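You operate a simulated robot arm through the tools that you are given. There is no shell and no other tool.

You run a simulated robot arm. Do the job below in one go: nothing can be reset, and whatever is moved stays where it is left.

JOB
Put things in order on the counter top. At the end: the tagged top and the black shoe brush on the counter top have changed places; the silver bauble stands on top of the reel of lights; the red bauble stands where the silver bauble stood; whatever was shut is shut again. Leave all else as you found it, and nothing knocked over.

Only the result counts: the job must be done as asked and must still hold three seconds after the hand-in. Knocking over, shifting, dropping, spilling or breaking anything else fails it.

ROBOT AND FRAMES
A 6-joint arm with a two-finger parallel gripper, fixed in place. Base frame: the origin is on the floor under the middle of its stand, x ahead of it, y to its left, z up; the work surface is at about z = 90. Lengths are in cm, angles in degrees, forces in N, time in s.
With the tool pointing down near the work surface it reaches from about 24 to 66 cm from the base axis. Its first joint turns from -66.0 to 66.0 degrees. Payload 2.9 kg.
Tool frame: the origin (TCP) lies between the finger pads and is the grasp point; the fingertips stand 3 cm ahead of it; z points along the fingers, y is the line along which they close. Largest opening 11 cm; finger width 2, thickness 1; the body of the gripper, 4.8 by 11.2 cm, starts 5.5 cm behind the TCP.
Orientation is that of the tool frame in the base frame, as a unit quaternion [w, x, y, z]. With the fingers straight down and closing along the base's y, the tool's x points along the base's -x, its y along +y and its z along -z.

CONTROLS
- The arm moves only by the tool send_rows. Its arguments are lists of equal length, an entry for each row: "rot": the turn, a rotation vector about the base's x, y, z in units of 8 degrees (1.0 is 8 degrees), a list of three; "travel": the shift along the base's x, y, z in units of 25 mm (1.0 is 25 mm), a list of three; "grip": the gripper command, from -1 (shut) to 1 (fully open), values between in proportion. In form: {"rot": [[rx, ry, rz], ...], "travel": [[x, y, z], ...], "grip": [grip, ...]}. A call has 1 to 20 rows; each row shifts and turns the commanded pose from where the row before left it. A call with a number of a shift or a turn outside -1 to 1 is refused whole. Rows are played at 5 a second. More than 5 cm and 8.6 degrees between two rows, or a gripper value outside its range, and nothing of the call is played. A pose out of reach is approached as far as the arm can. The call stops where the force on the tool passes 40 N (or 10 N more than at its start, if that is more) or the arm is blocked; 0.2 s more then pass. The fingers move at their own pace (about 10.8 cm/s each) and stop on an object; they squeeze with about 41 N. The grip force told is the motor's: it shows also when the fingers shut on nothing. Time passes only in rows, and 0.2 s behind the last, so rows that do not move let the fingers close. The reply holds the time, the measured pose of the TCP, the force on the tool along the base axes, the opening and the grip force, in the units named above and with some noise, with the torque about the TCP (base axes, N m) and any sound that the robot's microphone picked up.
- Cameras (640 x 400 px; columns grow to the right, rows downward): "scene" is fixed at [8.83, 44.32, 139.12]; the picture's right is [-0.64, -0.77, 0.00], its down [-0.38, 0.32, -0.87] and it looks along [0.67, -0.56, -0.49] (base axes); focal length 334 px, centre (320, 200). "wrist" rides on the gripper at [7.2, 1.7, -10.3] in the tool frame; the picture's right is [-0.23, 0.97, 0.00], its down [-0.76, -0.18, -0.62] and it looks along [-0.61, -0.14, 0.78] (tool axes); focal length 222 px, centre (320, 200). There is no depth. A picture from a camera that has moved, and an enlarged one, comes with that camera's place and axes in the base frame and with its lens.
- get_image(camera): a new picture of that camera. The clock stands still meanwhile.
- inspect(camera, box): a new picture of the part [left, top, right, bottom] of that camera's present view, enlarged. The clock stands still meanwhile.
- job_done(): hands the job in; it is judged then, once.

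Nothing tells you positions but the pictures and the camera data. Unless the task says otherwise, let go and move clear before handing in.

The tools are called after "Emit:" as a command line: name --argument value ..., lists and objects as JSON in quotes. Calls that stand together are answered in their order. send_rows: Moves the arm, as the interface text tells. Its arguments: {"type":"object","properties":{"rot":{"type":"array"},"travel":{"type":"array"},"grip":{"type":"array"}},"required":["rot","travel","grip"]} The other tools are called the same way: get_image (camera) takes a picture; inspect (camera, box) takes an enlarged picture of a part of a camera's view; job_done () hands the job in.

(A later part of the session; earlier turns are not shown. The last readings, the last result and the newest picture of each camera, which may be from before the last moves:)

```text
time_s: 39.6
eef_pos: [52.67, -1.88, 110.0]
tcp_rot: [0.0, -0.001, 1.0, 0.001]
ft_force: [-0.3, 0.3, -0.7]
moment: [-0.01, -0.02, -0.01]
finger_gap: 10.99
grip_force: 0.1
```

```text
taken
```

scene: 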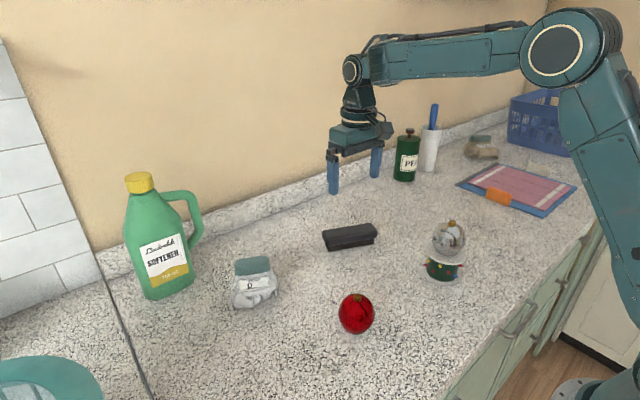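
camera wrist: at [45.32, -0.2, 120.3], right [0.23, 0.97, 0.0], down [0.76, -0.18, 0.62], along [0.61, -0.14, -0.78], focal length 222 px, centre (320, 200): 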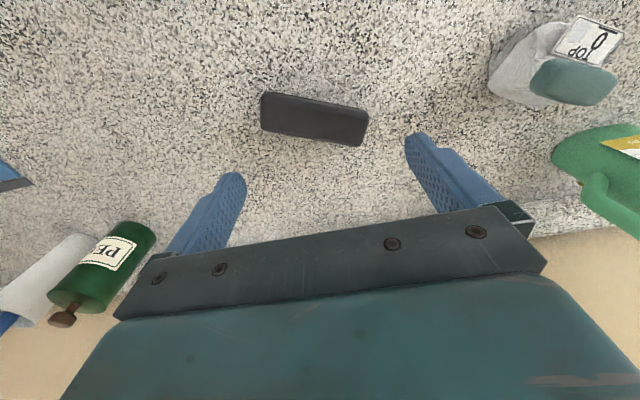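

Emit:
inspect --camera "wrist" --box '[235, 70, 395, 170]'

Emit:
inspect --camera "scene" --box '[300, 200, 400, 270]'

Emit:
inspect --camera "wrist" --box '[460, 0, 640, 120]'

```text
4.00 times, centred on (315, 120) of wrist
camera zoom: at [45.32, -0.2, 120.3], right [0.23, 0.97, 0.0], down [0.76, -0.18, 0.62], along [0.61, -0.14, -0.78], focal length 888 px, centre (340, 520)
```

zoom: 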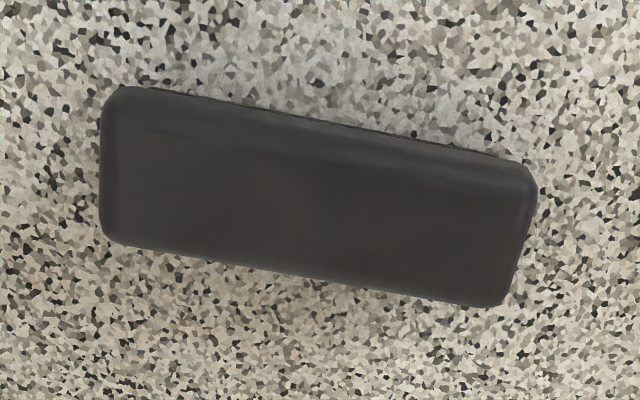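

```text
5.71 times, centred on (350, 235) of scene
camera zoom: at [8.83, 44.32, 139.12], right [-0.64, -0.77, 0.0], down [-0.38, 0.32, -0.87], along [0.67, -0.56, -0.49], focal length 1907 px, centre (149, 0)
```

zoom: 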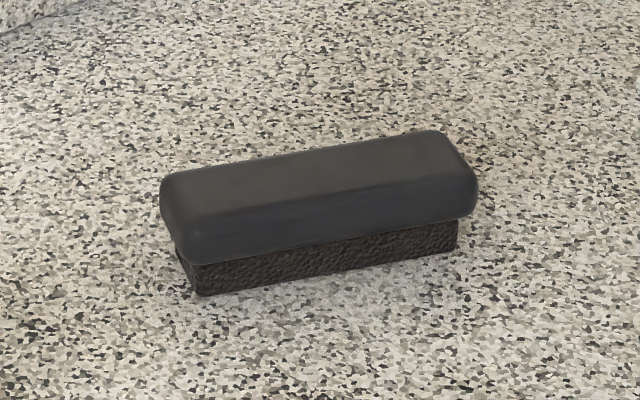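

```text
3.33 times, centred on (550, 60) of wrist
camera zoom: at [45.32, -0.2, 120.3], right [0.23, 0.97, 0.0], down [0.76, -0.18, 0.62], along [0.61, -0.14, -0.78], focal length 740 px, centre (-447, 667)
```

zoom: 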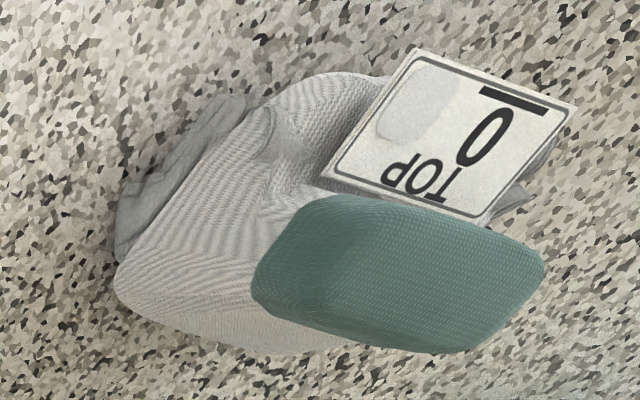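

Brush: centre about (54.3, -2.9), 12.6 by 4.1 cm, long axis about 24° off y toward +x, top at z about 93.6. I'll turn the gripper about +66° around vertical to close across its width and centre above it.

Emit:
send_rows --rot '[[0, 0, 0.921], [0, 0, 0.921], [0, 0, 0.921], [0, 0, 0.921], [0, 0, 0.921], [0, 0, 0.921], [0, 0, 0.921], [0, 0, 0.921], [0, 0, 0.921], [0, 0, 0]]' --travel '[[0.07, -0.045, 0], [0.07, -0.045, 0], [0.07, -0.045, 0], [0.07, -0.045, 0], [0.07, -0.045, 0], [0.07, -0.045, 0], [0.07, -0.045, 0], [0.07, -0.045, 0], [0.09, -0.05, 0], [0, 0, 0]]' --grip '[1, 1, 1, 1, 1, 1, 1, 1, 1, 1]'

Emit:
get_image --camera "wrist"

Emit:
get_image --camera "scene"

```text
time_s: 41.8
eef_pos: [54.32, -2.87, 109.84]
tcp_rot: [0.0, -0.548, 0.836, 0.0]
ft_force: [0.3, 0.9, 0.3]
moment: [0.0, -0.01, 0.0]
finger_gap: 11.01
grip_force: 0.0
```

```text
taken
camera wrist: at [49.79, -8.94, 120.24], right [-0.8, 0.6, 0.0], down [0.47, 0.63, 0.62], along [0.37, 0.5, -0.78], focal length 222 px, centre (320, 200)
```

wrist: 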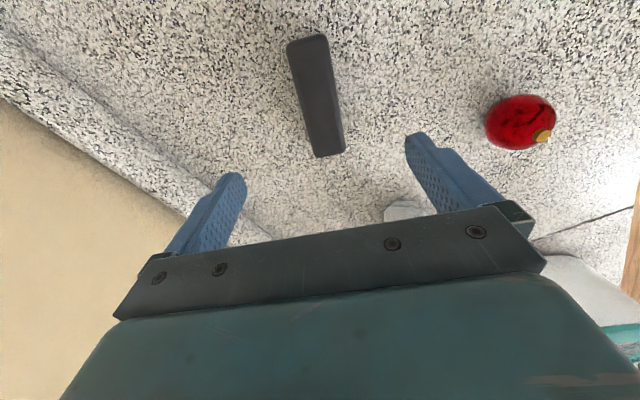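

```text
taken
```

scene: 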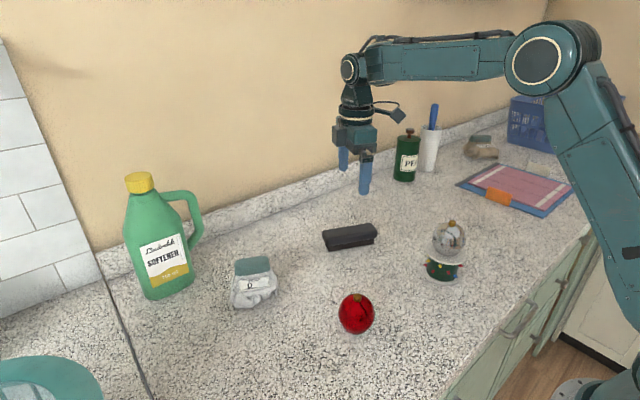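

Emit:
inspect --camera "wrist" --box '[240, 20, 400, 180]'

```text
2.50 times, centred on (320, 100) of wrist
camera zoom: at [49.79, -8.94, 120.24], right [-0.8, 0.6, 0.0], down [0.47, 0.63, 0.62], along [0.37, 0.5, -0.78], focal length 555 px, centre (320, 450)
```

zoom: 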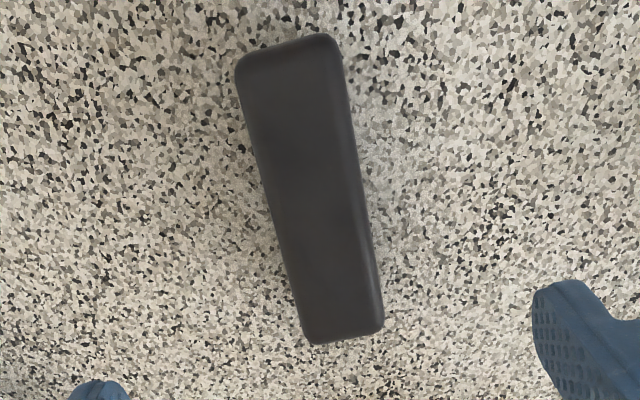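

Brush confirmed at (54.2, -2.9), aligned with the gripper. Descending to grasp height.

Emit:
send_rows --rot '[[0, 0, 0], [0, 0, 0], [0, 0, 0], [0, 0, 0], [0, 0, 0], [0, 0, 0], [0, 0, 0], [0, 0, 0], [0, 0, 0]]' --travel '[[-0.04, 0, -0.5], [0, 0, -0.9], [0, 0, -0.9], [0, 0, -0.9], [0, 0, -0.9], [0, 0, -0.9], [0, 0, -0.7], [0, 0, -0.6], [0, 0, 0]]' --grip '[1, 1, 1, 1, 1, 1, 1, 1, 1]'

Emit:
get_image --camera "wrist"

Emit:
inspect --camera "scene" --box '[290, 190, 410, 270]'

```text
time_s: 43.8
eef_pos: [54.12, -2.97, 94.16]
tcp_rot: [0.0, -0.548, 0.837, 0.0]
ft_force: [-0.7, -0.1, 0.2]
moment: [-0.02, 0.0, -0.03]
finger_gap: 10.97
grip_force: 0.1
```

```text
taken
camera wrist: at [49.66, -8.95, 104.49], right [-0.8, 0.6, 0.0], down [0.47, 0.63, 0.62], along [0.37, 0.5, -0.78], focal length 222 px, centre (320, 200)
```

wrist: 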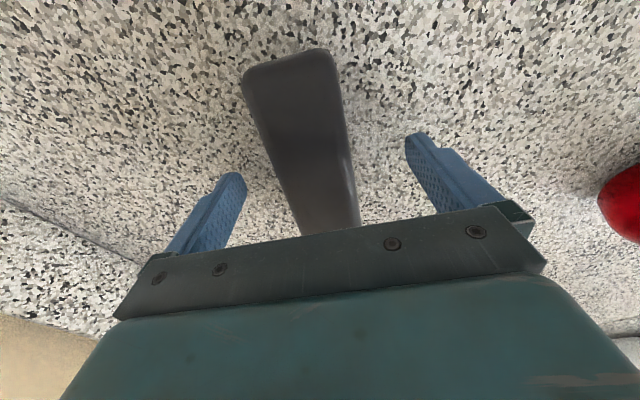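

```text
5.00 times, centred on (350, 230) of scene
camera zoom: at [8.83, 44.32, 139.12], right [-0.64, -0.77, 0.0], down [-0.38, 0.32, -0.87], along [0.67, -0.56, -0.49], focal length 1669 px, centre (170, 50)
```

zoom: 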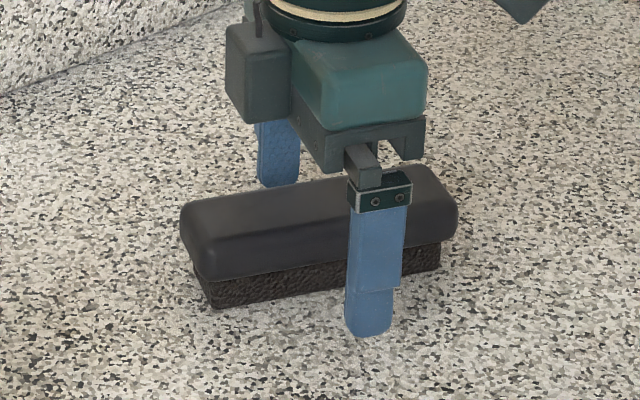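

Fingers straddle the brush. Closing in stages.

Emit:
send_rows --rot '[[0, 0, 0], [0, 0, 0], [0, 0, 0], [0, 0, 0], [0, 0, 0], [0, 0, 0], [0, 0, 0], [0, 0, 0]]' --travel '[[0, 0, 0], [0, 0, 0], [0, 0, 0], [0, 0, 0], [0, 0, 0], [0, 0, 0], [0, 0, 0], [0, 0, 0]]' --grip '[0.3, 0, -0.15, -0.2, -0.25, -0.3, -0.36, -0.36]'

Emit:
get_image --camera "wrist"

```text
time_s: 45.6
eef_pos: [54.14, -2.96, 94.15]
tcp_rot: [0.0, -0.547, 0.837, -0.001]
ft_force: [0.8, 0.1, 0.6]
moment: [0.01, 0.03, -0.01]
finger_gap: 4.34
grip_force: 41.3
```

```text
taken
camera wrist: at [49.66, -8.95, 104.52], right [-0.8, 0.6, 0.0], down [0.47, 0.63, 0.62], along [0.37, 0.5, -0.78], focal length 222 px, centre (320, 200)
```

wrist: 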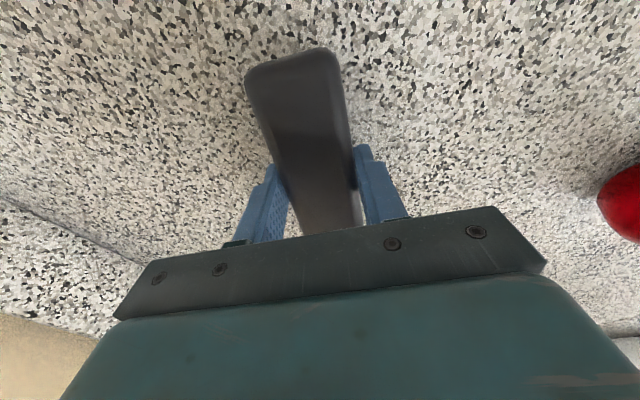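

Brush gripped at 4.34 cm. Lifting it and carrying it to an empty temporary spot at about (50, -20).

Emit:
send_rows --rot '[[0, 0, 0], [0, 0, 0], [0, 0, 0], [0, 0, 0], [0, 0, 0], [0, 0, 0], [0, 0, 0], [0, 0, 0], [0, 0, 0], [0, 0, 0], [0, 0, 0], [0, 0, 0], [0, 0, 0], [0, 0, 0], [0, 0, 0], [0, 0, 0]]' --travel '[[0, 0, 0.3], [0, 0, 0.6], [0, 0, 0.8], [0, 0, 0.9], [0, 0, 0.9], [0, 0, 0.5], [-0.1, -0.4, 0], [-0.2, -0.8, 0], [-0.2, -0.8, 0], [-0.2, -0.8, 0], [-0.2, -0.8, 0], [-0.2, -0.8, 0], [-0.2, -0.8, 0], [-0.2, -0.8, 0], [-0.16, -0.8, 0], [0, 0, 0]]' --grip '[-0.36, -0.36, -0.36, -0.36, -0.36, -0.36, -0.36, -0.36, -0.36, -0.36, -0.36, -0.36, -0.36, -0.36, -0.36, -0.36]'

Emit:
get_image --camera "scene"

Emit:
get_image --camera "wrist"

```text
time_s: 49.0
eef_pos: [50.01, -19.99, 104.14]
tcp_rot: [0.0, -0.547, 0.837, 0.001]
ft_force: [0.1, -0.6, -1.2]
moment: [-0.01, -0.01, 0.0]
finger_gap: 4.35
grip_force: 40.6
```

```text
taken
```

scene: 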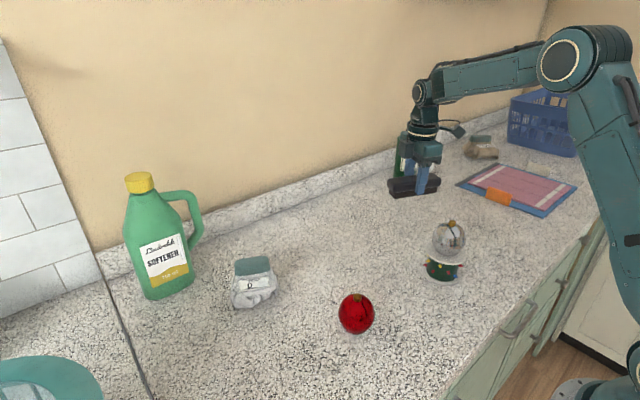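

```text
taken
camera wrist: at [45.5, -25.98, 114.47], right [-0.8, 0.6, 0.0], down [0.47, 0.63, 0.62], along [0.37, 0.5, -0.78], focal length 222 px, centre (320, 200)
```

wrist: 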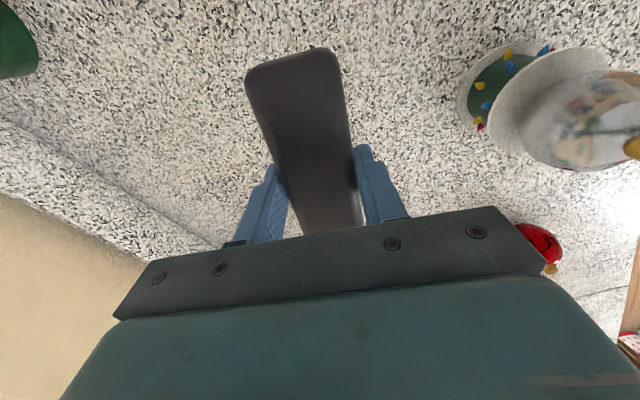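

The spot below is empty. Lowering the brush, slowly at the end.

Emit:
send_rows --rot '[[0, 0, 0], [0, 0, 0], [0, 0, 0], [0, 0, 0], [0, 0, 0], [0, 0, 0], [0, 0, 0], [0, 0, 0], [0, 0, 0], [0, 0, 0]]' --travel '[[0, 0, -0.5], [0, 0, -0.8], [0, 0, -0.9], [0, 0, -0.8], [0, 0, -0.5], [0, 0, -0.3], [0, 0, -0.06], [0, 0, -0.04], [0, 0, -0.04], [0, 0, 0]]' --grip '[-0.36, -0.36, -0.36, -0.36, -0.36, -0.36, -0.36, -0.36, -0.36, -0.36]'

```text
time_s: 51.2
eef_pos: [50.08, -19.94, 94.23]
tcp_rot: [0.0, -0.547, 0.837, 0.0]
ft_force: [0.2, 0.4, -0.6]
moment: [0.02, -0.02, -0.01]
finger_gap: 4.29
grip_force: 40.8
```

Emit:
send_rows --rot '[[0, 0, 0], [0, 0, 0], [0, 0, 0]]' --travel '[[0, 0, -0.03], [0, 0, -0.03], [0, 0, 0]]' --grip '[-0.36, -0.36, -0.36]'

```text
time_s: 52.0
eef_pos: [50.15, -19.92, 94.08]
tcp_rot: [0.0, -0.546, 0.838, 0.001]
ft_force: [-0.6, 0.3, 3.1]
moment: [0.03, 0.06, 0.0]
finger_gap: 4.36
grip_force: 41.1
```

Contact at about 3 N. Opening, then rising clear.

Emit:
send_rows --rot '[[0, 0, 0], [0, 0, 0], [0, 0, 0], [0, 0, 0], [0, 0, 0], [0, 0, 0], [0, 0, 0], [0, 0, 0], [0, 0, 0], [0, 0, 0], [0, 0, 0], [0, 0, 0], [0, 0, 0], [0, 0, 0]]' --travel '[[0, 0, 0], [0, 0, 0], [0, 0, 0], [0, 0, 0], [0, 0, 0], [0, 0, 0.2], [0, 0, 0.6], [0, 0, 0.9], [0, 0, 0.9], [0, 0, 0.9], [0, 0, 0.9], [0, 0, 0.9], [0, 0, 0.7], [0, 0, 0]]' --grip '[-0.2, -0.1, 0.1, 0.4, 0.7, 0.9, 1, 1, 1, 1, 1, 1, 1, 1]'

Emit:
get_image --camera "scene"

Emit:
get_image --camera "wrist"

```text
time_s: 55.0
eef_pos: [50.02, -19.98, 109.08]
tcp_rot: [0.001, -0.547, 0.837, 0.0]
ft_force: [0.7, -0.4, 0.3]
moment: [-0.02, -0.02, 0.0]
finger_gap: 11.02
grip_force: 0.1
```

```text
taken
```

scene: 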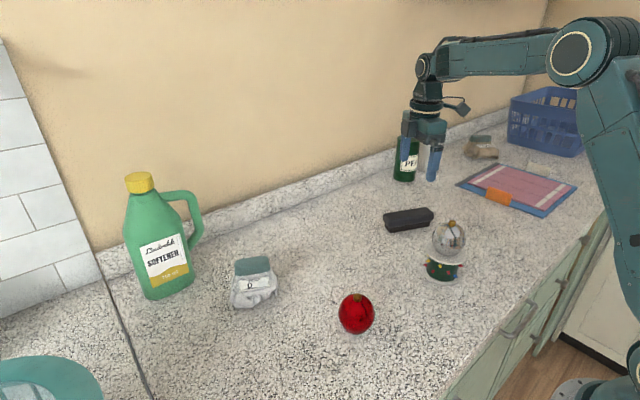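

```text
taken
camera wrist: at [45.49, -25.88, 119.46], right [-0.8, 0.6, 0.0], down [0.47, 0.63, 0.62], along [0.37, 0.5, -0.78], focal length 222 px, centre (320, 200)
```

wrist: 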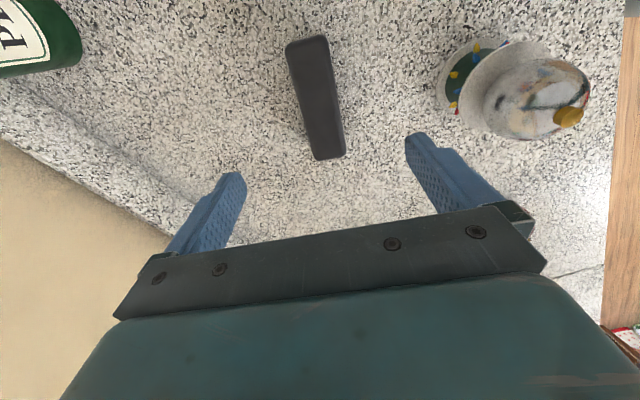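

Brush parked upright at (50, -20). Now turning the gripper back and moving near the tagged top to study it.

Emit:
send_rows --rot '[[0, 0, -0.46], [0, 0, -0.46], [0, 0, -0.46], [0, 0, -0.46], [0, 0, -0.46], [0, 0, -0.46], [0, 0, -0.46], [0, 0, -0.46], [0, 0, -0.46], [0, 0, -0.46], [0, 0, -0.46], [0, 0, -0.46], [0, 0, -0.46], [0, 0, -0.46], [0, 0, -0.46], [0, 0, -0.46], [0, 0, -0.46], [0, 0, -0.47], [0, 0, 0]]' --travel '[[0, 0.5, 0.1], [0.05, 0.8, 0.1], [0.05, 0.9, 0.1], [0.05, 0.9, 0.1], [0.05, 0.9, 0.1], [0.05, 0.9, 0.1], [0.05, 0.9, 0.1], [0.05, 0.9, 0.1], [0.05, 0.9, 0.1], [0.05, 0.9, 0.1], [0.05, 0.9, 0.1], [0.05, 0.9, 0.1], [0.05, 0.9, 0], [0.05, 0.9, 0], [0.05, 0.9, 0], [0.05, 0.9, 0], [0.05, 0.9, 0], [0.05, 0.6, 0], [0, 0, 0]]' --grip '[1, 1, 1, 1, 1, 1, 1, 1, 1, 1, 1, 1, 1, 1, 1, 1, 1, 1, 1]'

Emit:
get_image --camera "wrist"

Emit:
get_image --camera "scene"

```text
time_s: 59.0
eef_pos: [52.12, 18.62, 112.11]
tcp_rot: [0.0, 0.0, 1.0, 0.0]
ft_force: [-0.4, 0.1, 0.5]
moment: [-0.02, -0.01, -0.02]
finger_gap: 11.0
grip_force: 0.0
```

```text
taken
camera wrist: at [44.81, 20.25, 122.48], right [0.23, 0.97, 0.0], down [0.76, -0.18, 0.62], along [0.61, -0.14, -0.78], focal length 222 px, centre (320, 200)
```

wrist: 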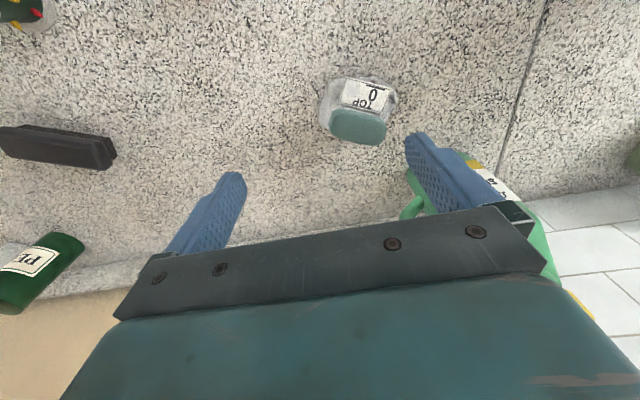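

```text
taken
```

scene: 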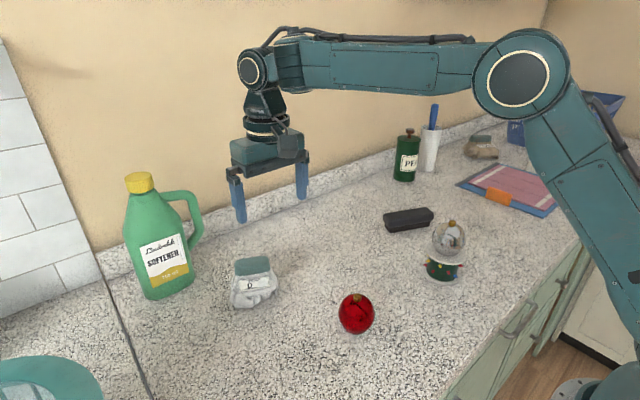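

Emit:
inspect --camera "wrist" --box '[290, 50, 430, 160]'

Emit:
inspect --camera "wrist" --box '[380, 100, 600, 300]'

Emit:
inspect --camera "scene" --box '[100, 160, 320, 320]'

```text
3.64 times, centred on (360, 105) of wrist
camera zoom: at [44.81, 20.25, 122.48], right [0.23, 0.97, 0.0], down [0.76, -0.18, 0.62], along [0.61, -0.14, -0.78], focal length 808 px, centre (174, 546)
```

zoom: 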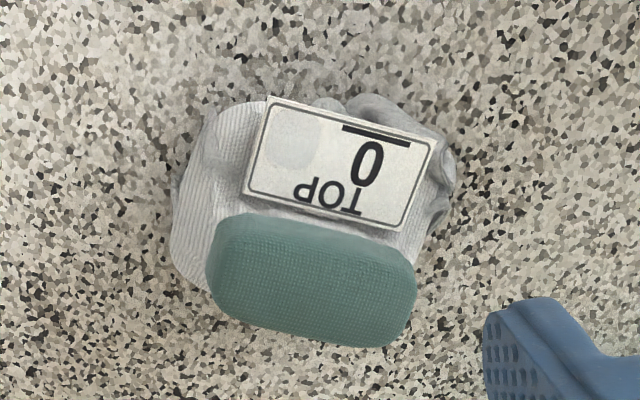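

```text
2.00 times, centred on (490, 200) of wrist
camera zoom: at [44.81, 20.25, 122.48], right [0.23, 0.97, 0.0], down [0.76, -0.18, 0.62], along [0.61, -0.14, -0.78], focal length 444 px, centre (-20, 200)
```

zoom: 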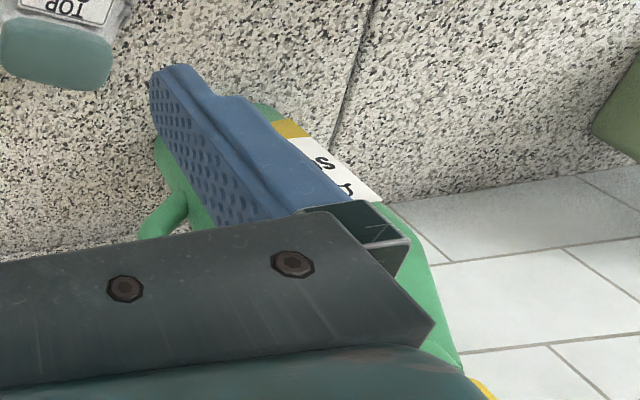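

```text
2.50 times, centred on (210, 240) of scene
camera zoom: at [8.83, 44.33, 139.12], right [-0.64, -0.77, 0.0], down [-0.38, 0.32, -0.87], along [0.67, -0.56, -0.49], focal length 834 px, centre (595, 100)
```

zoom: 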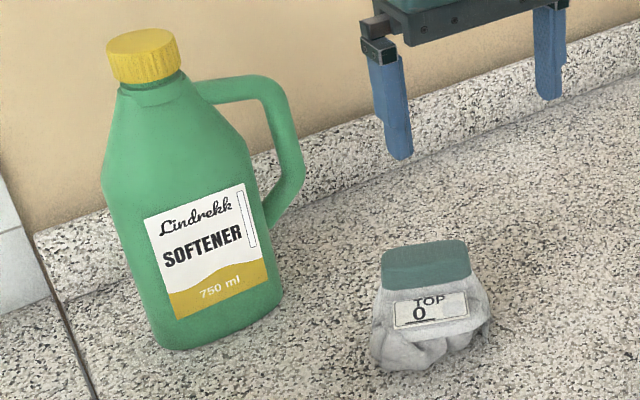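

I can see the tagged top as a bundle roughly 10 by 8 cm with a teal ridge at its back, skewed about 23° like the brush. I'll turn the gripper to close across its short axis and look from above.

Emit:
send_rows --rot '[[0, 0, 0.921], [0, 0, 0.921], [0, 0, 0.921], [0, 0, 0.921], [0, 0, 0.921], [0, 0, 0.921], [0, 0, 0.921], [0, 0, 0.921], [0, 0, 0.9], [0, 0, 0]]' --travel '[[0.1, 0.1, 0.1], [0.1, 0.2, 0.1], [0.1, 0.2, 0.1], [0.1, 0.2, 0.1], [0.1, 0.2, 0], [0.1, 0.2, 0], [0.1, 0.2, 0], [0.1, 0.2, 0], [0.1, 0.2, 0], [0, 0.1, 0]]' --grip '[1, 1, 1, 1, 1, 1, 1, 1, 1, 1]'

Emit:
get_image --camera "wrist"

Emit:
inspect --camera "wrist" --box '[240, 40, 400, 180]'

Emit:
get_image --camera "scene"

```text
time_s: 61.2
eef_pos: [54.29, 23.12, 113.17]
tcp_rot: [0.0, -0.547, 0.837, 0.0]
ft_force: [-1.1, 0.7, 0.2]
moment: [0.01, 0.03, -0.04]
finger_gap: 11.01
grip_force: 0.1
```

```text
taken
camera wrist: at [49.81, 17.13, 123.47], right [-0.8, 0.6, 0.0], down [0.47, 0.63, 0.62], along [0.37, 0.5, -0.78], focal length 222 px, centre (320, 200)
```

wrist: 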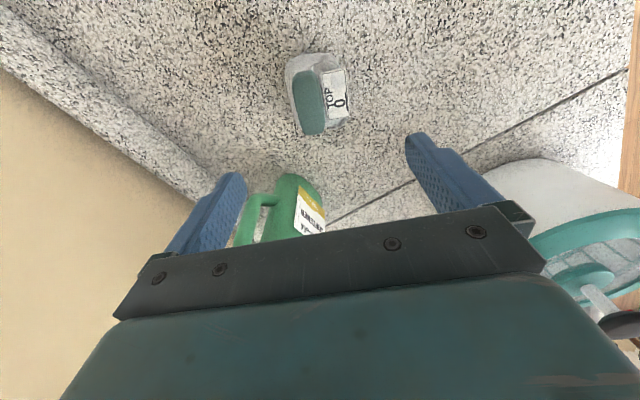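

```text
2.86 times, centred on (320, 110) of wrist
camera zoom: at [49.81, 17.13, 123.47], right [-0.8, 0.6, 0.0], down [0.47, 0.63, 0.62], along [0.37, 0.5, -0.78], focal length 635 px, centre (320, 457)
```

zoom: 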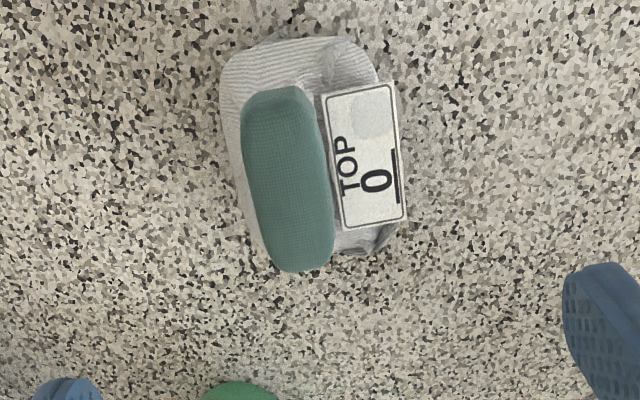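

```text
taken
```

scene: 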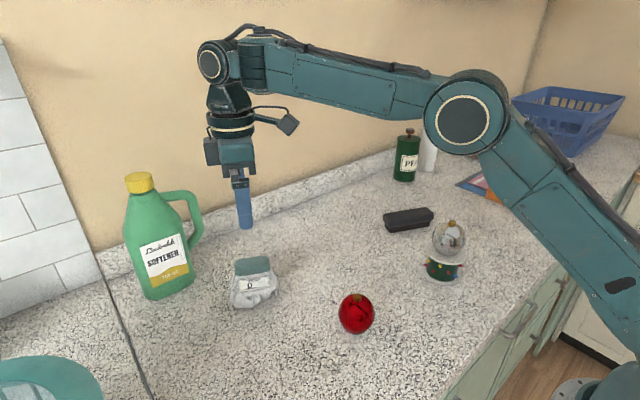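

The top's centre is about (54.2, 23.2), about 7.1 cm wide along the closing line, and the gripper is centred on it. Descending with the fingers fully open, clear of the softener jug.

Emit:
send_rows --rot '[[0, 0, 0], [0, 0, 0], [0, 0, 0], [0, 0, 0], [0, 0, 0], [0, 0, 0], [0, 0, 0], [0, 0, 0], [0, 0, 0], [0, 0, 0]]' --travel '[[0, 0.03, -0.5], [0, 0, -0.8], [0, 0, -0.9], [0, 0, -0.9], [0, 0, -0.9], [0, 0, -0.9], [0, 0, -0.9], [0, 0, -0.8], [0, 0, -0.5], [0, 0, 0]]' --grip '[1, 1, 1, 1, 1, 1, 1, 1, 1, 1]'

Emit:
get_image --camera "wrist"

Emit:
inspect --camera "scene" --box '[120, 170, 320, 320]'

```text
time_s: 63.4
eef_pos: [54.27, 23.07, 95.36]
tcp_rot: [0.001, -0.546, 0.838, 0.001]
ft_force: [0.2, -0.7, 0.6]
moment: [-0.01, 0.02, -0.01]
finger_gap: 11.0
grip_force: 0.0
```

```text
taken
camera wrist: at [49.79, 17.25, 105.68], right [-0.8, 0.6, 0.0], down [0.47, 0.63, 0.62], along [0.37, 0.5, -0.78], focal length 222 px, centre (320, 200)
```

wrist: 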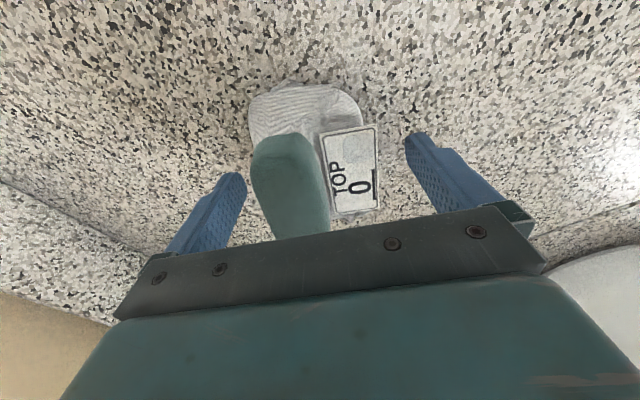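

```text
2.67 times, centred on (220, 245) of scene
camera zoom: at [8.83, 44.32, 139.12], right [-0.64, -0.77, 0.0], down [-0.38, 0.32, -0.87], along [0.67, -0.56, -0.49], focal length 890 px, centre (587, 80)
```

zoom: 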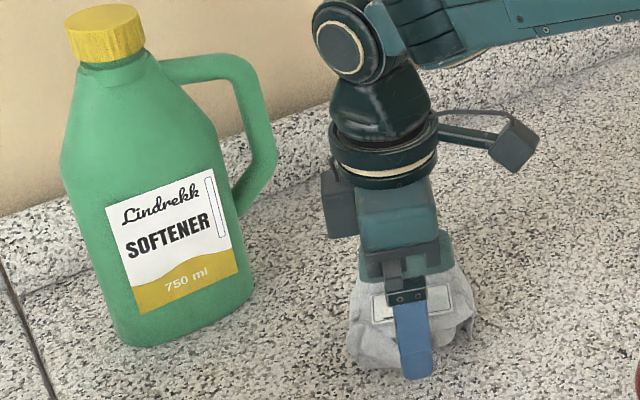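

Fingers straddle it well. Lowering another centimetre and checking centring.

Emit:
send_rows --rot '[[0, 0, 0], [0, 0, 0], [0, 0, 0]]' --travel '[[0, 0, -0.2], [0, 0, -0.2], [0, 0, 0]]' --grip '[1, 1, 1]'

Emit:
inspect --camera "wrist" --box '[180, 70, 460, 250]'

```text
time_s: 64.2
eef_pos: [54.3, 23.27, 94.42]
tcp_rot: [0.0, -0.546, 0.838, 0.0]
ft_force: [0.3, 0.1, 0.5]
moment: [-0.01, 0.01, 0.0]
finger_gap: 11.01
grip_force: 0.1
```

```text
2.22 times, centred on (320, 160) of wrist
camera zoom: at [49.77, 17.22, 104.73], right [-0.8, 0.6, 0.0], down [0.47, 0.62, 0.62], along [0.38, 0.5, -0.78], focal length 494 px, centre (320, 289)
```

zoom: 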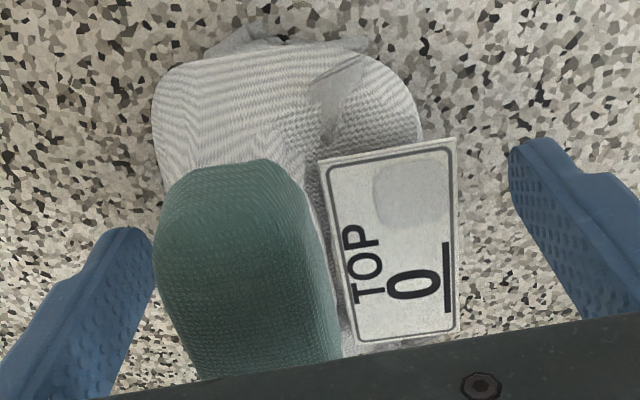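

Roughly centred. Closing in stages.

Emit:
send_rows --rot '[[0, 0, 0], [0, 0, 0], [0, 0, 0], [0, 0, 0], [0, 0, 0], [0, 0, 0], [0, 0, 0], [0, 0, 0], [0, 0, 0], [0, 0, 0]]' --travel '[[0, 0, 0], [0, 0, 0], [0, 0, 0], [0, 0, 0], [0, 0, 0], [0, 0, 0], [0, 0, 0], [0, 0, 0], [0, 0, 0], [0, 0, 0]]' --grip '[0.6, 0.45, 0.38, 0.32, 0.27, 0.22, 0.17, 0.12, 0.12, 0.12]'

Emit:
get_image --camera "wrist"

Emit:
inspect --camera "scene" --box '[180, 210, 320, 320]'

```text
time_s: 66.4
eef_pos: [54.34, 23.22, 94.43]
tcp_rot: [0.0, -0.546, 0.838, 0.0]
ft_force: [-0.7, -0.1, 0.0]
moment: [-0.03, -0.02, 0.01]
finger_gap: 7.12
grip_force: 40.7
```

```text
taken
camera wrist: at [49.77, 17.22, 104.75], right [-0.8, 0.6, 0.0], down [0.47, 0.62, 0.62], along [0.38, 0.5, -0.78], focal length 222 px, centre (320, 200)
```

wrist: 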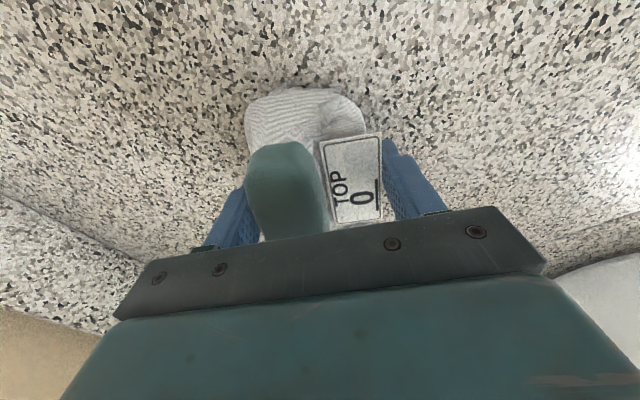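

```text
3.64 times, centred on (250, 265) of scene
camera zoom: at [8.83, 44.32, 139.12], right [-0.64, -0.77, 0.0], down [-0.38, 0.32, -0.87], along [0.67, -0.56, -0.49], focal length 1214 px, centre (574, -36)
```

zoom: 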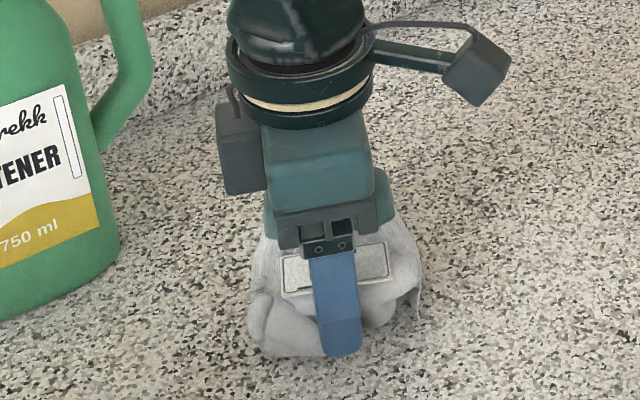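

Gripped at 7.12 cm. Lifting a little and checking that it holds level.

Emit:
send_rows --rot '[[0, 0, 0], [0, 0, 0], [0, 0, 0], [0, 0, 0]]' --travel '[[0, 0, 0.2], [0, 0, 0.4], [0, 0, 0.4], [0, 0, 0]]' --grip '[0.12, 0.12, 0.12, 0.12]'

Emit:
get_image --camera "wrist"

Emit:
inspect --camera "scene" --box '[180, 210, 320, 320]'

```text
time_s: 67.4
eef_pos: [54.3, 23.05, 96.88]
tcp_rot: [0.0, -0.546, 0.838, 0.0]
ft_force: [-0.1, 0.0, -1.9]
moment: [-0.01, 0.02, 0.01]
finger_gap: 7.12
grip_force: 41.2
```

```text
taken
camera wrist: at [49.79, 17.18, 107.25], right [-0.8, 0.6, 0.0], down [0.47, 0.63, 0.62], along [0.37, 0.5, -0.78], focal length 222 px, centre (320, 200)
```

wrist: 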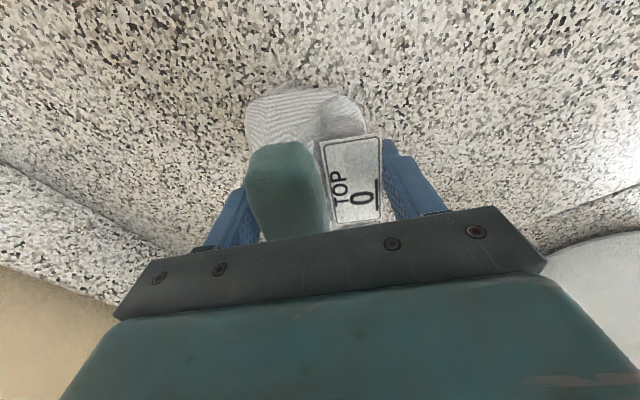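

```text
3.64 times, centred on (250, 265) of scene
camera zoom: at [8.83, 44.33, 139.12], right [-0.64, -0.77, 0.0], down [-0.38, 0.32, -0.87], along [0.67, -0.56, -0.49], focal length 1214 px, centre (574, -36)
```

zoom: 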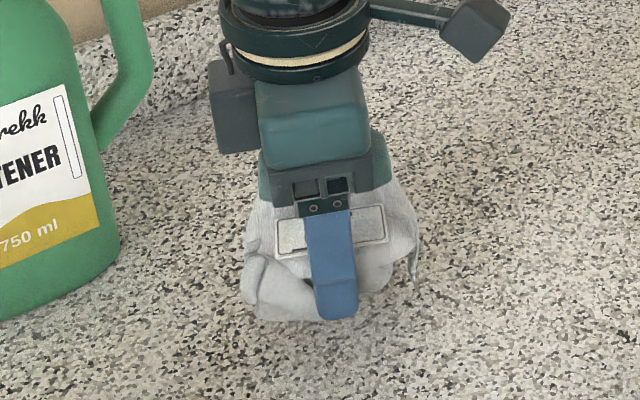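

Held level with nothing else disturbed. Lifting further and carrying it to the brush's old place at about (54.2, -2.9).

Emit:
send_rows --rot '[[0, 0, 0], [0, 0, 0], [0, 0, 0], [0, 0, 0], [0, 0, 0], [0, 0, 0], [0, 0, 0], [0, 0, 0], [0, 0, 0], [0, 0, 0], [0, 0, 0], [0, 0, 0], [0, 0, 0], [0, 0, 0], [0, 0, 0], [0, 0, 0], [0, 0, 0], [0, 0, 0], [0, 0, 0]]' --travel '[[0, 0, 0.4], [0, 0, 0.8], [0, 0, 0.8], [0, 0, 0.8], [0, 0, 0.4], [0, -0.4, 0], [0, -0.7, 0], [0, -0.9, 0], [0, -0.9, 0], [0, -0.9, 0], [0, -0.9, 0], [0, -0.9, 0], [0, -0.9, 0], [0, -0.9, 0], [0, -0.9, 0], [0, -0.9, 0], [0, -0.7, 0], [0, -0.5, 0], [0, 0, 0]]' --grip '[0.12, 0.12, 0.12, 0.12, 0.12, 0.12, 0.12, 0.12, 0.12, 0.12, 0.12, 0.12, 0.12, 0.12, 0.12, 0.12, 0.12, 0.12, 0.12]'

Emit:
get_image --camera "wrist"

Emit:
get_image --camera "scene"

```text
time_s: 71.4
eef_pos: [54.27, -2.89, 104.91]
tcp_rot: [0.0, -0.547, 0.837, 0.0]
ft_force: [-0.7, 1.2, -1.2]
moment: [-0.01, -0.01, 0.01]
finger_gap: 7.06
grip_force: 41.2
```

```text
taken
camera wrist: at [49.85, -8.79, 115.2], right [-0.8, 0.6, 0.0], down [0.47, 0.63, 0.62], along [0.37, 0.5, -0.78], focal length 222 px, centre (320, 200)
```

wrist: 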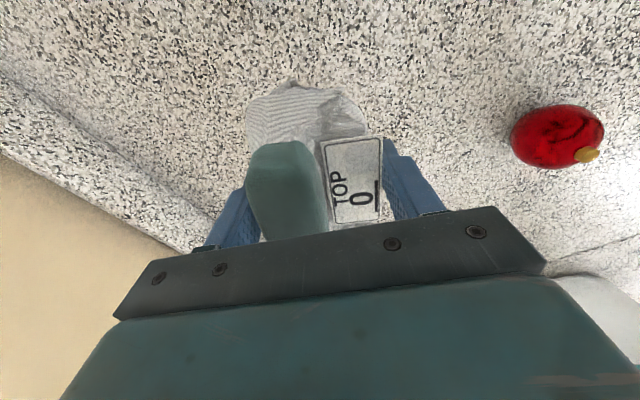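

```text
taken
```

scene: 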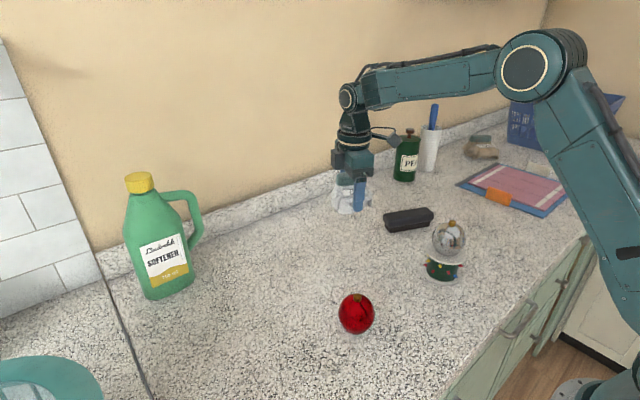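

Over the target. Lowering, slowly at the end.

Emit:
send_rows --rot '[[0, 0, 0], [0, 0, 0], [0, 0, 0], [0, 0, 0], [0, 0, 0], [0, 0, 0], [0, 0, 0], [0, 0, 0], [0, 0, 0]]' --travel '[[0, 0, -0.4], [0, 0, -0.8], [0, 0, -0.8], [0, 0, -0.8], [0, 0, -0.6], [0, 0, -0.4], [0, 0, -0.24], [0, 0, -0.04], [0, 0, 0]]' --grip '[0.12, 0.12, 0.12, 0.12, 0.12, 0.12, 0.12, 0.12, 0.12]'

```text
time_s: 73.4
eef_pos: [54.33, -2.96, 94.68]
tcp_rot: [-0.001, -0.546, 0.838, 0.0]
ft_force: [0.8, -1.0, -1.3]
moment: [-0.02, -0.01, -0.03]
finger_gap: 7.03
grip_force: 41.0
```

Emit:
send_rows --rot '[[0, 0, 0], [0, 0, 0], [0, 0, 0], [0, 0, 0]]' --travel '[[0, 0, -0.04], [0, 0, -0.03], [0, 0, -0.03], [0, 0, 0]]' --grip '[0.12, 0.12, 0.12, 0.12]'

```text
time_s: 74.4
eef_pos: [54.28, -2.84, 94.47]
tcp_rot: [0.001, -0.547, 0.837, 0.0]
ft_force: [-0.8, 0.7, 4.2]
moment: [-0.14, -0.09, -0.04]
finger_gap: 6.99
grip_force: 40.7
```

Contact felt. Opening in stages, then rising straight up.

Emit:
send_rows --rot '[[0, 0, 0], [0, 0, 0], [0, 0, 0], [0, 0, 0], [0, 0, 0], [0, 0, 0], [0, 0, 0], [0, 0, 0]]' --travel '[[0, 0, 0], [0, 0, 0], [0, 0, 0], [0, 0, 0], [0, 0, 0], [0, 0, 0], [0, 0, 0], [0, 0, 0]]' --grip '[0.25, 0.3, 0.35, 0.45, 0.6, 0.8, 1, 1]'

Emit:
get_image --camera "wrist"

Emit:
inspect --camera "scene" --box '[290, 180, 450, 270]'

```text
time_s: 76.2
eef_pos: [54.29, -2.86, 94.38]
tcp_rot: [0.002, -0.546, 0.838, 0.0]
ft_force: [-0.8, -0.1, -0.1]
moment: [0.02, 0.01, -0.02]
finger_gap: 10.99
grip_force: 0.0
```

```text
taken
camera wrist: at [49.83, -8.83, 104.78], right [-0.8, 0.6, 0.0], down [0.47, 0.63, 0.62], along [0.37, 0.5, -0.78], focal length 222 px, centre (320, 200)
```

wrist: 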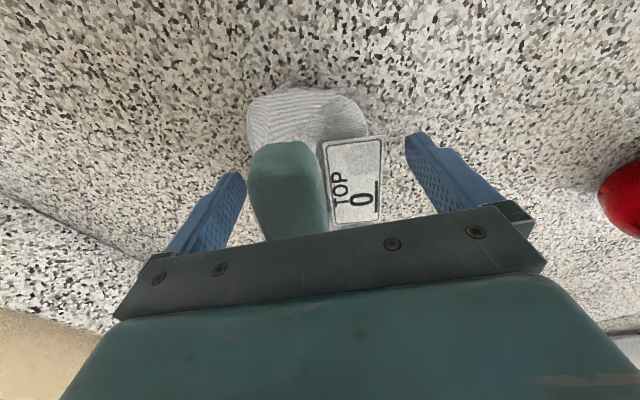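

```text
4.00 times, centred on (370, 225) of scene
camera zoom: at [8.83, 44.32, 139.12], right [-0.64, -0.77, 0.0], down [-0.38, 0.32, -0.87], along [0.67, -0.56, -0.49], focal length 1335 px, centre (120, 100)
```

zoom: 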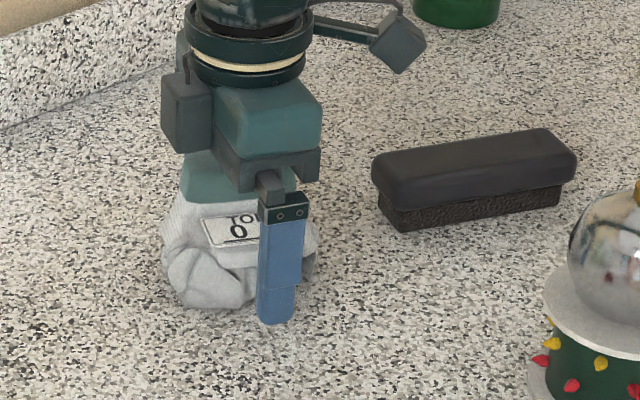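

The top stands in the brush's old place. Rising and moving back over the parked brush.

Emit:
send_rows --rot '[[0, 0, 0], [0, 0, 0], [0, 0, 0], [0, 0, 0], [0, 0, 0], [0, 0, 0], [0, 0, 0], [0, 0, 0], [0, 0, 0], [0, 0, 0], [0, 0, 0], [0, 0, 0], [0, 0, 0], [0, 0, 0], [0, 0, 0], [0, 0, 0], [0, 0, 0], [0, 0, 0]]' --travel '[[0, 0, 0.2], [0, 0, 0.5], [0, 0, 0.8], [0, 0, 0.9], [0, 0, 0.9], [0, 0, 0.9], [0, 0, 0.9], [0, 0, 0.8], [-0.1, -0.4, 0], [-0.2, -0.8, 0], [-0.2, -0.8, 0], [-0.2, -0.8, 0], [-0.2, -0.8, 0], [-0.2, -0.8, 0], [-0.2, -0.8, 0], [-0.2, -0.8, 0], [-0.18, -0.84, 0], [0, 0, 0]]' --grip '[1, 1, 1, 1, 1, 1, 1, 1, 1, 1, 1, 1, 1, 1, 1, 1, 1, 1]'

Emit:
get_image --camera "wrist"

Emit:
get_image --camera "scene"

```text
time_s: 80.0
eef_pos: [49.98, -20.03, 109.08]
tcp_rot: [0.0, -0.546, 0.838, 0.0]
ft_force: [-1.1, 0.2, -0.7]
moment: [-0.01, 0.0, -0.01]
finger_gap: 10.99
grip_force: 0.1
```

```text
taken
camera wrist: at [45.55, -25.94, 119.42], right [-0.8, 0.6, 0.0], down [0.47, 0.62, 0.62], along [0.37, 0.5, -0.78], focal length 222 px, centre (320, 200)
```

wrist: 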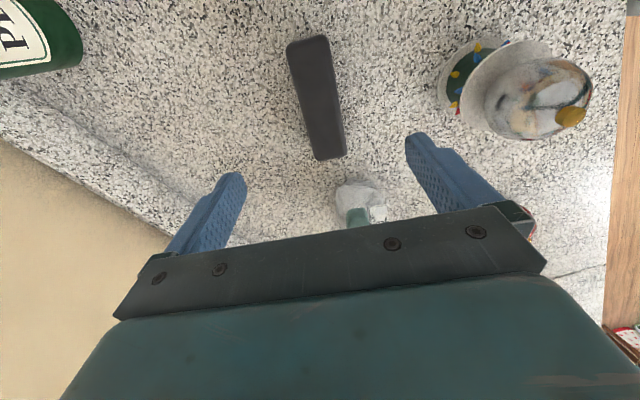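

```text
taken
```

scene: 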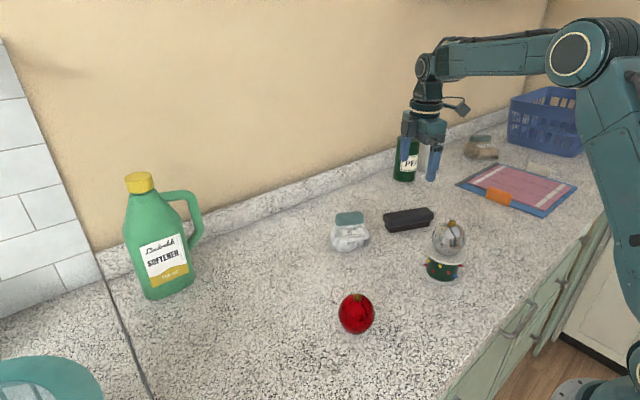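

The brush is exactly where I left it. Descending to grasp it again.

Emit:
send_rows --rot '[[0, 0, 0], [0, 0, 0], [0, 0, 0], [0, 0, 0], [0, 0, 0], [0, 0, 0], [0, 0, 0], [0, 0, 0], [0, 0, 0], [0, 0, 0], [0, 0, 0], [0, 0, 0], [0, 0, 0], [0, 0, 0], [0, 0, 0], [0, 0, 0]]' --travel '[[0, 0, -0.5], [0, 0, -0.9], [0, 0, -0.9], [0, 0, -0.9], [0, 0, -0.9], [0, 0, -0.9], [0, 0, -0.6], [0, 0, -0.37], [0, 0, 0], [0, 0, 0], [0, 0, 0], [0, 0, 0], [0, 0, 0], [0, 0, 0], [0, 0, 0], [0, 0, 0]]' --grip '[1, 1, 1, 1, 1, 1, 1, 1, 1, 0.3, 0, -0.15, -0.2, -0.25, -0.36, -0.36]'

Emit:
get_image --camera "wrist"

```text
time_s: 83.4
eef_pos: [50.06, -19.97, 94.25]
tcp_rot: [0.0, -0.547, 0.837, -0.001]
ft_force: [-0.4, 0.3, 1.1]
moment: [-0.02, 0.07, -0.01]
finger_gap: 4.37
grip_force: 40.5
```

```text
taken
camera wrist: at [45.6, -25.93, 104.59], right [-0.8, 0.6, 0.0], down [0.47, 0.63, 0.62], along [0.37, 0.5, -0.78], focal length 222 px, centre (320, 200)
```

wrist: 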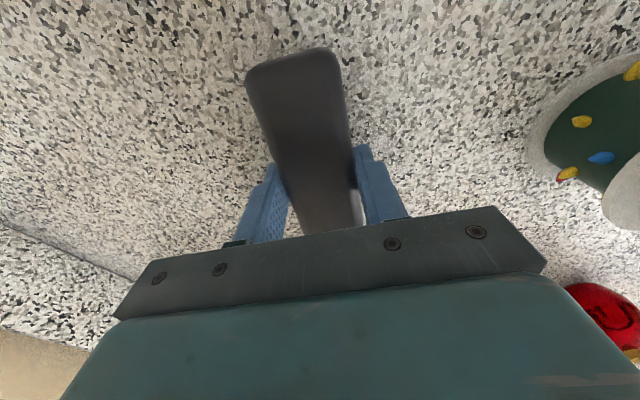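

Brush gripped again. Lifting high to pass over the top and carrying it to the top's old place at about (54.2, 23.2).

Emit:
send_rows --rot '[[0, 0, 0], [0, 0, 0], [0, 0, 0], [0, 0, 0], [0, 0, 0], [0, 0, 0], [0, 0, 0], [0, 0, 0], [0, 0, 0]]' --travel '[[0, 0, 0.3], [0, 0, 0.6], [0, 0, 0.9], [0, 0, 0.9], [0, 0, 0.9], [0, 0, 0.9], [0, 0, 0.9], [0, 0, 0.8], [0, 0, 0]]' --grip '[-0.36, -0.36, -0.36, -0.36, -0.36, -0.36, -0.36, -0.36, -0.36]'

Emit:
send_rows --rot '[[0, 0, 0], [0, 0, 0], [0, 0, 0], [0, 0, 0], [0, 0, 0], [0, 0, 0], [0, 0, 0], [0, 0, 0], [0, 0, 0], [0, 0, 0], [0, 0, 0], [0, 0, 0], [0, 0, 0], [0, 0, 0], [0, 0, 0], [0, 0, 0], [0, 0, 0], [0, 0, 0], [0, 0, 0], [0, 0, 0]]' --travel '[[0.04, 0.4, 0], [0.08, 0.7, 0], [0.09, 0.95, 0], [0.09, 0.95, 0], [0.09, 0.95, 0], [0.09, 0.95, 0], [0.09, 0.95, 0], [0.09, 0.95, 0], [0.09, 0.95, 0], [0.09, 0.95, 0], [0.09, 0.95, 0], [0.09, 0.95, 0], [0.09, 0.95, 0], [0.09, 0.95, 0], [0.09, 0.95, 0], [0.09, 0.95, 0], [0.09, 0.95, 0], [0.09, 0.95, 0], [0.06, 0.7, 0], [0.02, 0.25, 0]]' --grip '[-0.36, -0.36, -0.36, -0.36, -0.36, -0.36, -0.36, -0.36, -0.36, -0.36, -0.36, -0.36, -0.36, -0.36, -0.36, -0.36, -0.36, -0.36, -0.36, -0.36]'

Emit:
get_image --camera "scene"

Emit:
get_image --camera "wrist"

```text
time_s: 85.4
eef_pos: [50.21, -19.87, 109.78]
tcp_rot: [0.0, -0.546, 0.838, 0.0]
ft_force: [0.2, 0.5, -1.8]
moment: [0.0, 0.02, 0.04]
finger_gap: 4.3
grip_force: 40.8
```

```text
time_s: 89.6
eef_pos: [54.24, 23.35, 109.77]
tcp_rot: [0.0, -0.545, 0.839, 0.0]
ft_force: [-0.4, 0.5, -1.9]
moment: [-0.03, 0.03, 0.03]
finger_gap: 4.32
grip_force: 41.3
```

```text
taken
```

scene: 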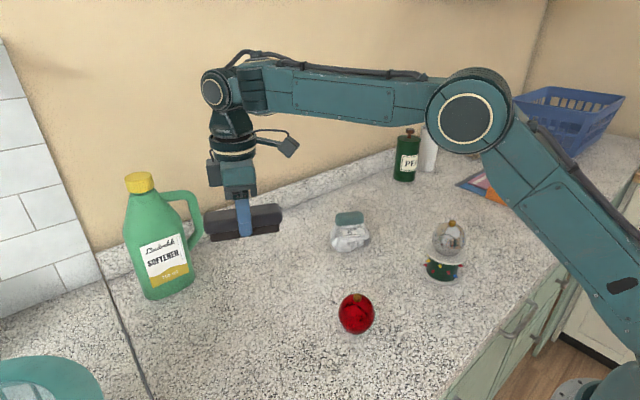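

```text
taken
camera wrist: at [49.63, 17.38, 120.08], right [-0.8, 0.6, 0.0], down [0.47, 0.62, 0.62], along [0.38, 0.5, -0.78], focal length 222 px, centre (320, 200)
```

wrist: 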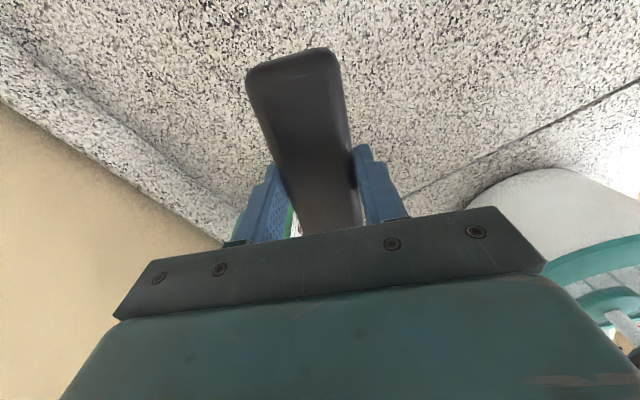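

Over the target; the brush's far end stays several centimetres from the jug. Lowering, slowly at the end.

Emit:
send_rows --rot '[[0, 0, 0], [0, 0, 0], [0, 0, 0], [0, 0, 0], [0, 0, 0], [0, 0, 0], [0, 0, 0], [0, 0, 0], [0, 0, 0], [0, 0, 0], [0, 0, 0]]' --travel '[[-0.02, -0.05, -0.4], [0, 0, -0.8], [0, 0, -0.8], [0, 0, -0.8], [0, 0, -0.8], [0, 0, -0.8], [0, 0, -0.7], [0, 0, -0.5], [0, 0, -0.3], [0, 0, -0.15], [0, 0, 0]]' --grip '[-0.36, -0.36, -0.36, -0.36, -0.36, -0.36, -0.36, -0.36, -0.36, -0.36, -0.36]'

Emit:
inspect --camera "scene" --box '[120, 170, 320, 320]'

```text
time_s: 92.0
eef_pos: [54.01, 23.13, 94.6]
tcp_rot: [0.001, -0.546, 0.838, 0.0]
ft_force: [0.0, -0.2, -0.7]
moment: [0.01, 0.01, 0.01]
finger_gap: 4.33
grip_force: 41.0
```

```text
2.67 times, centred on (220, 245) of scene
camera zoom: at [8.83, 44.32, 139.12], right [-0.64, -0.77, 0.0], down [-0.38, 0.32, -0.87], along [0.67, -0.56, -0.49], focal length 890 px, centre (587, 80)
```

zoom: 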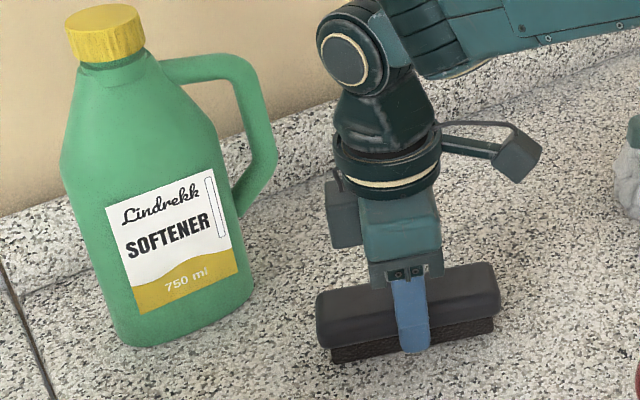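

Emit:
send_rows --rot '[[0, 0, 0], [0, 0, 0], [0, 0, 0], [0, 0, 0]]' --travel '[[0.02, 0, -0.05], [0, 0, -0.04], [0, 0, -0.04], [0, 0, 0]]' --grip '[-0.36, -0.36, -0.36, -0.36]'

```text
time_s: 93.0
eef_pos: [54.21, 23.12, 94.26]
tcp_rot: [0.001, -0.546, 0.838, 0.0]
ft_force: [0.1, 0.0, -0.9]
moment: [-0.02, 0.0, 0.02]
finger_gap: 4.35
grip_force: 40.4
```

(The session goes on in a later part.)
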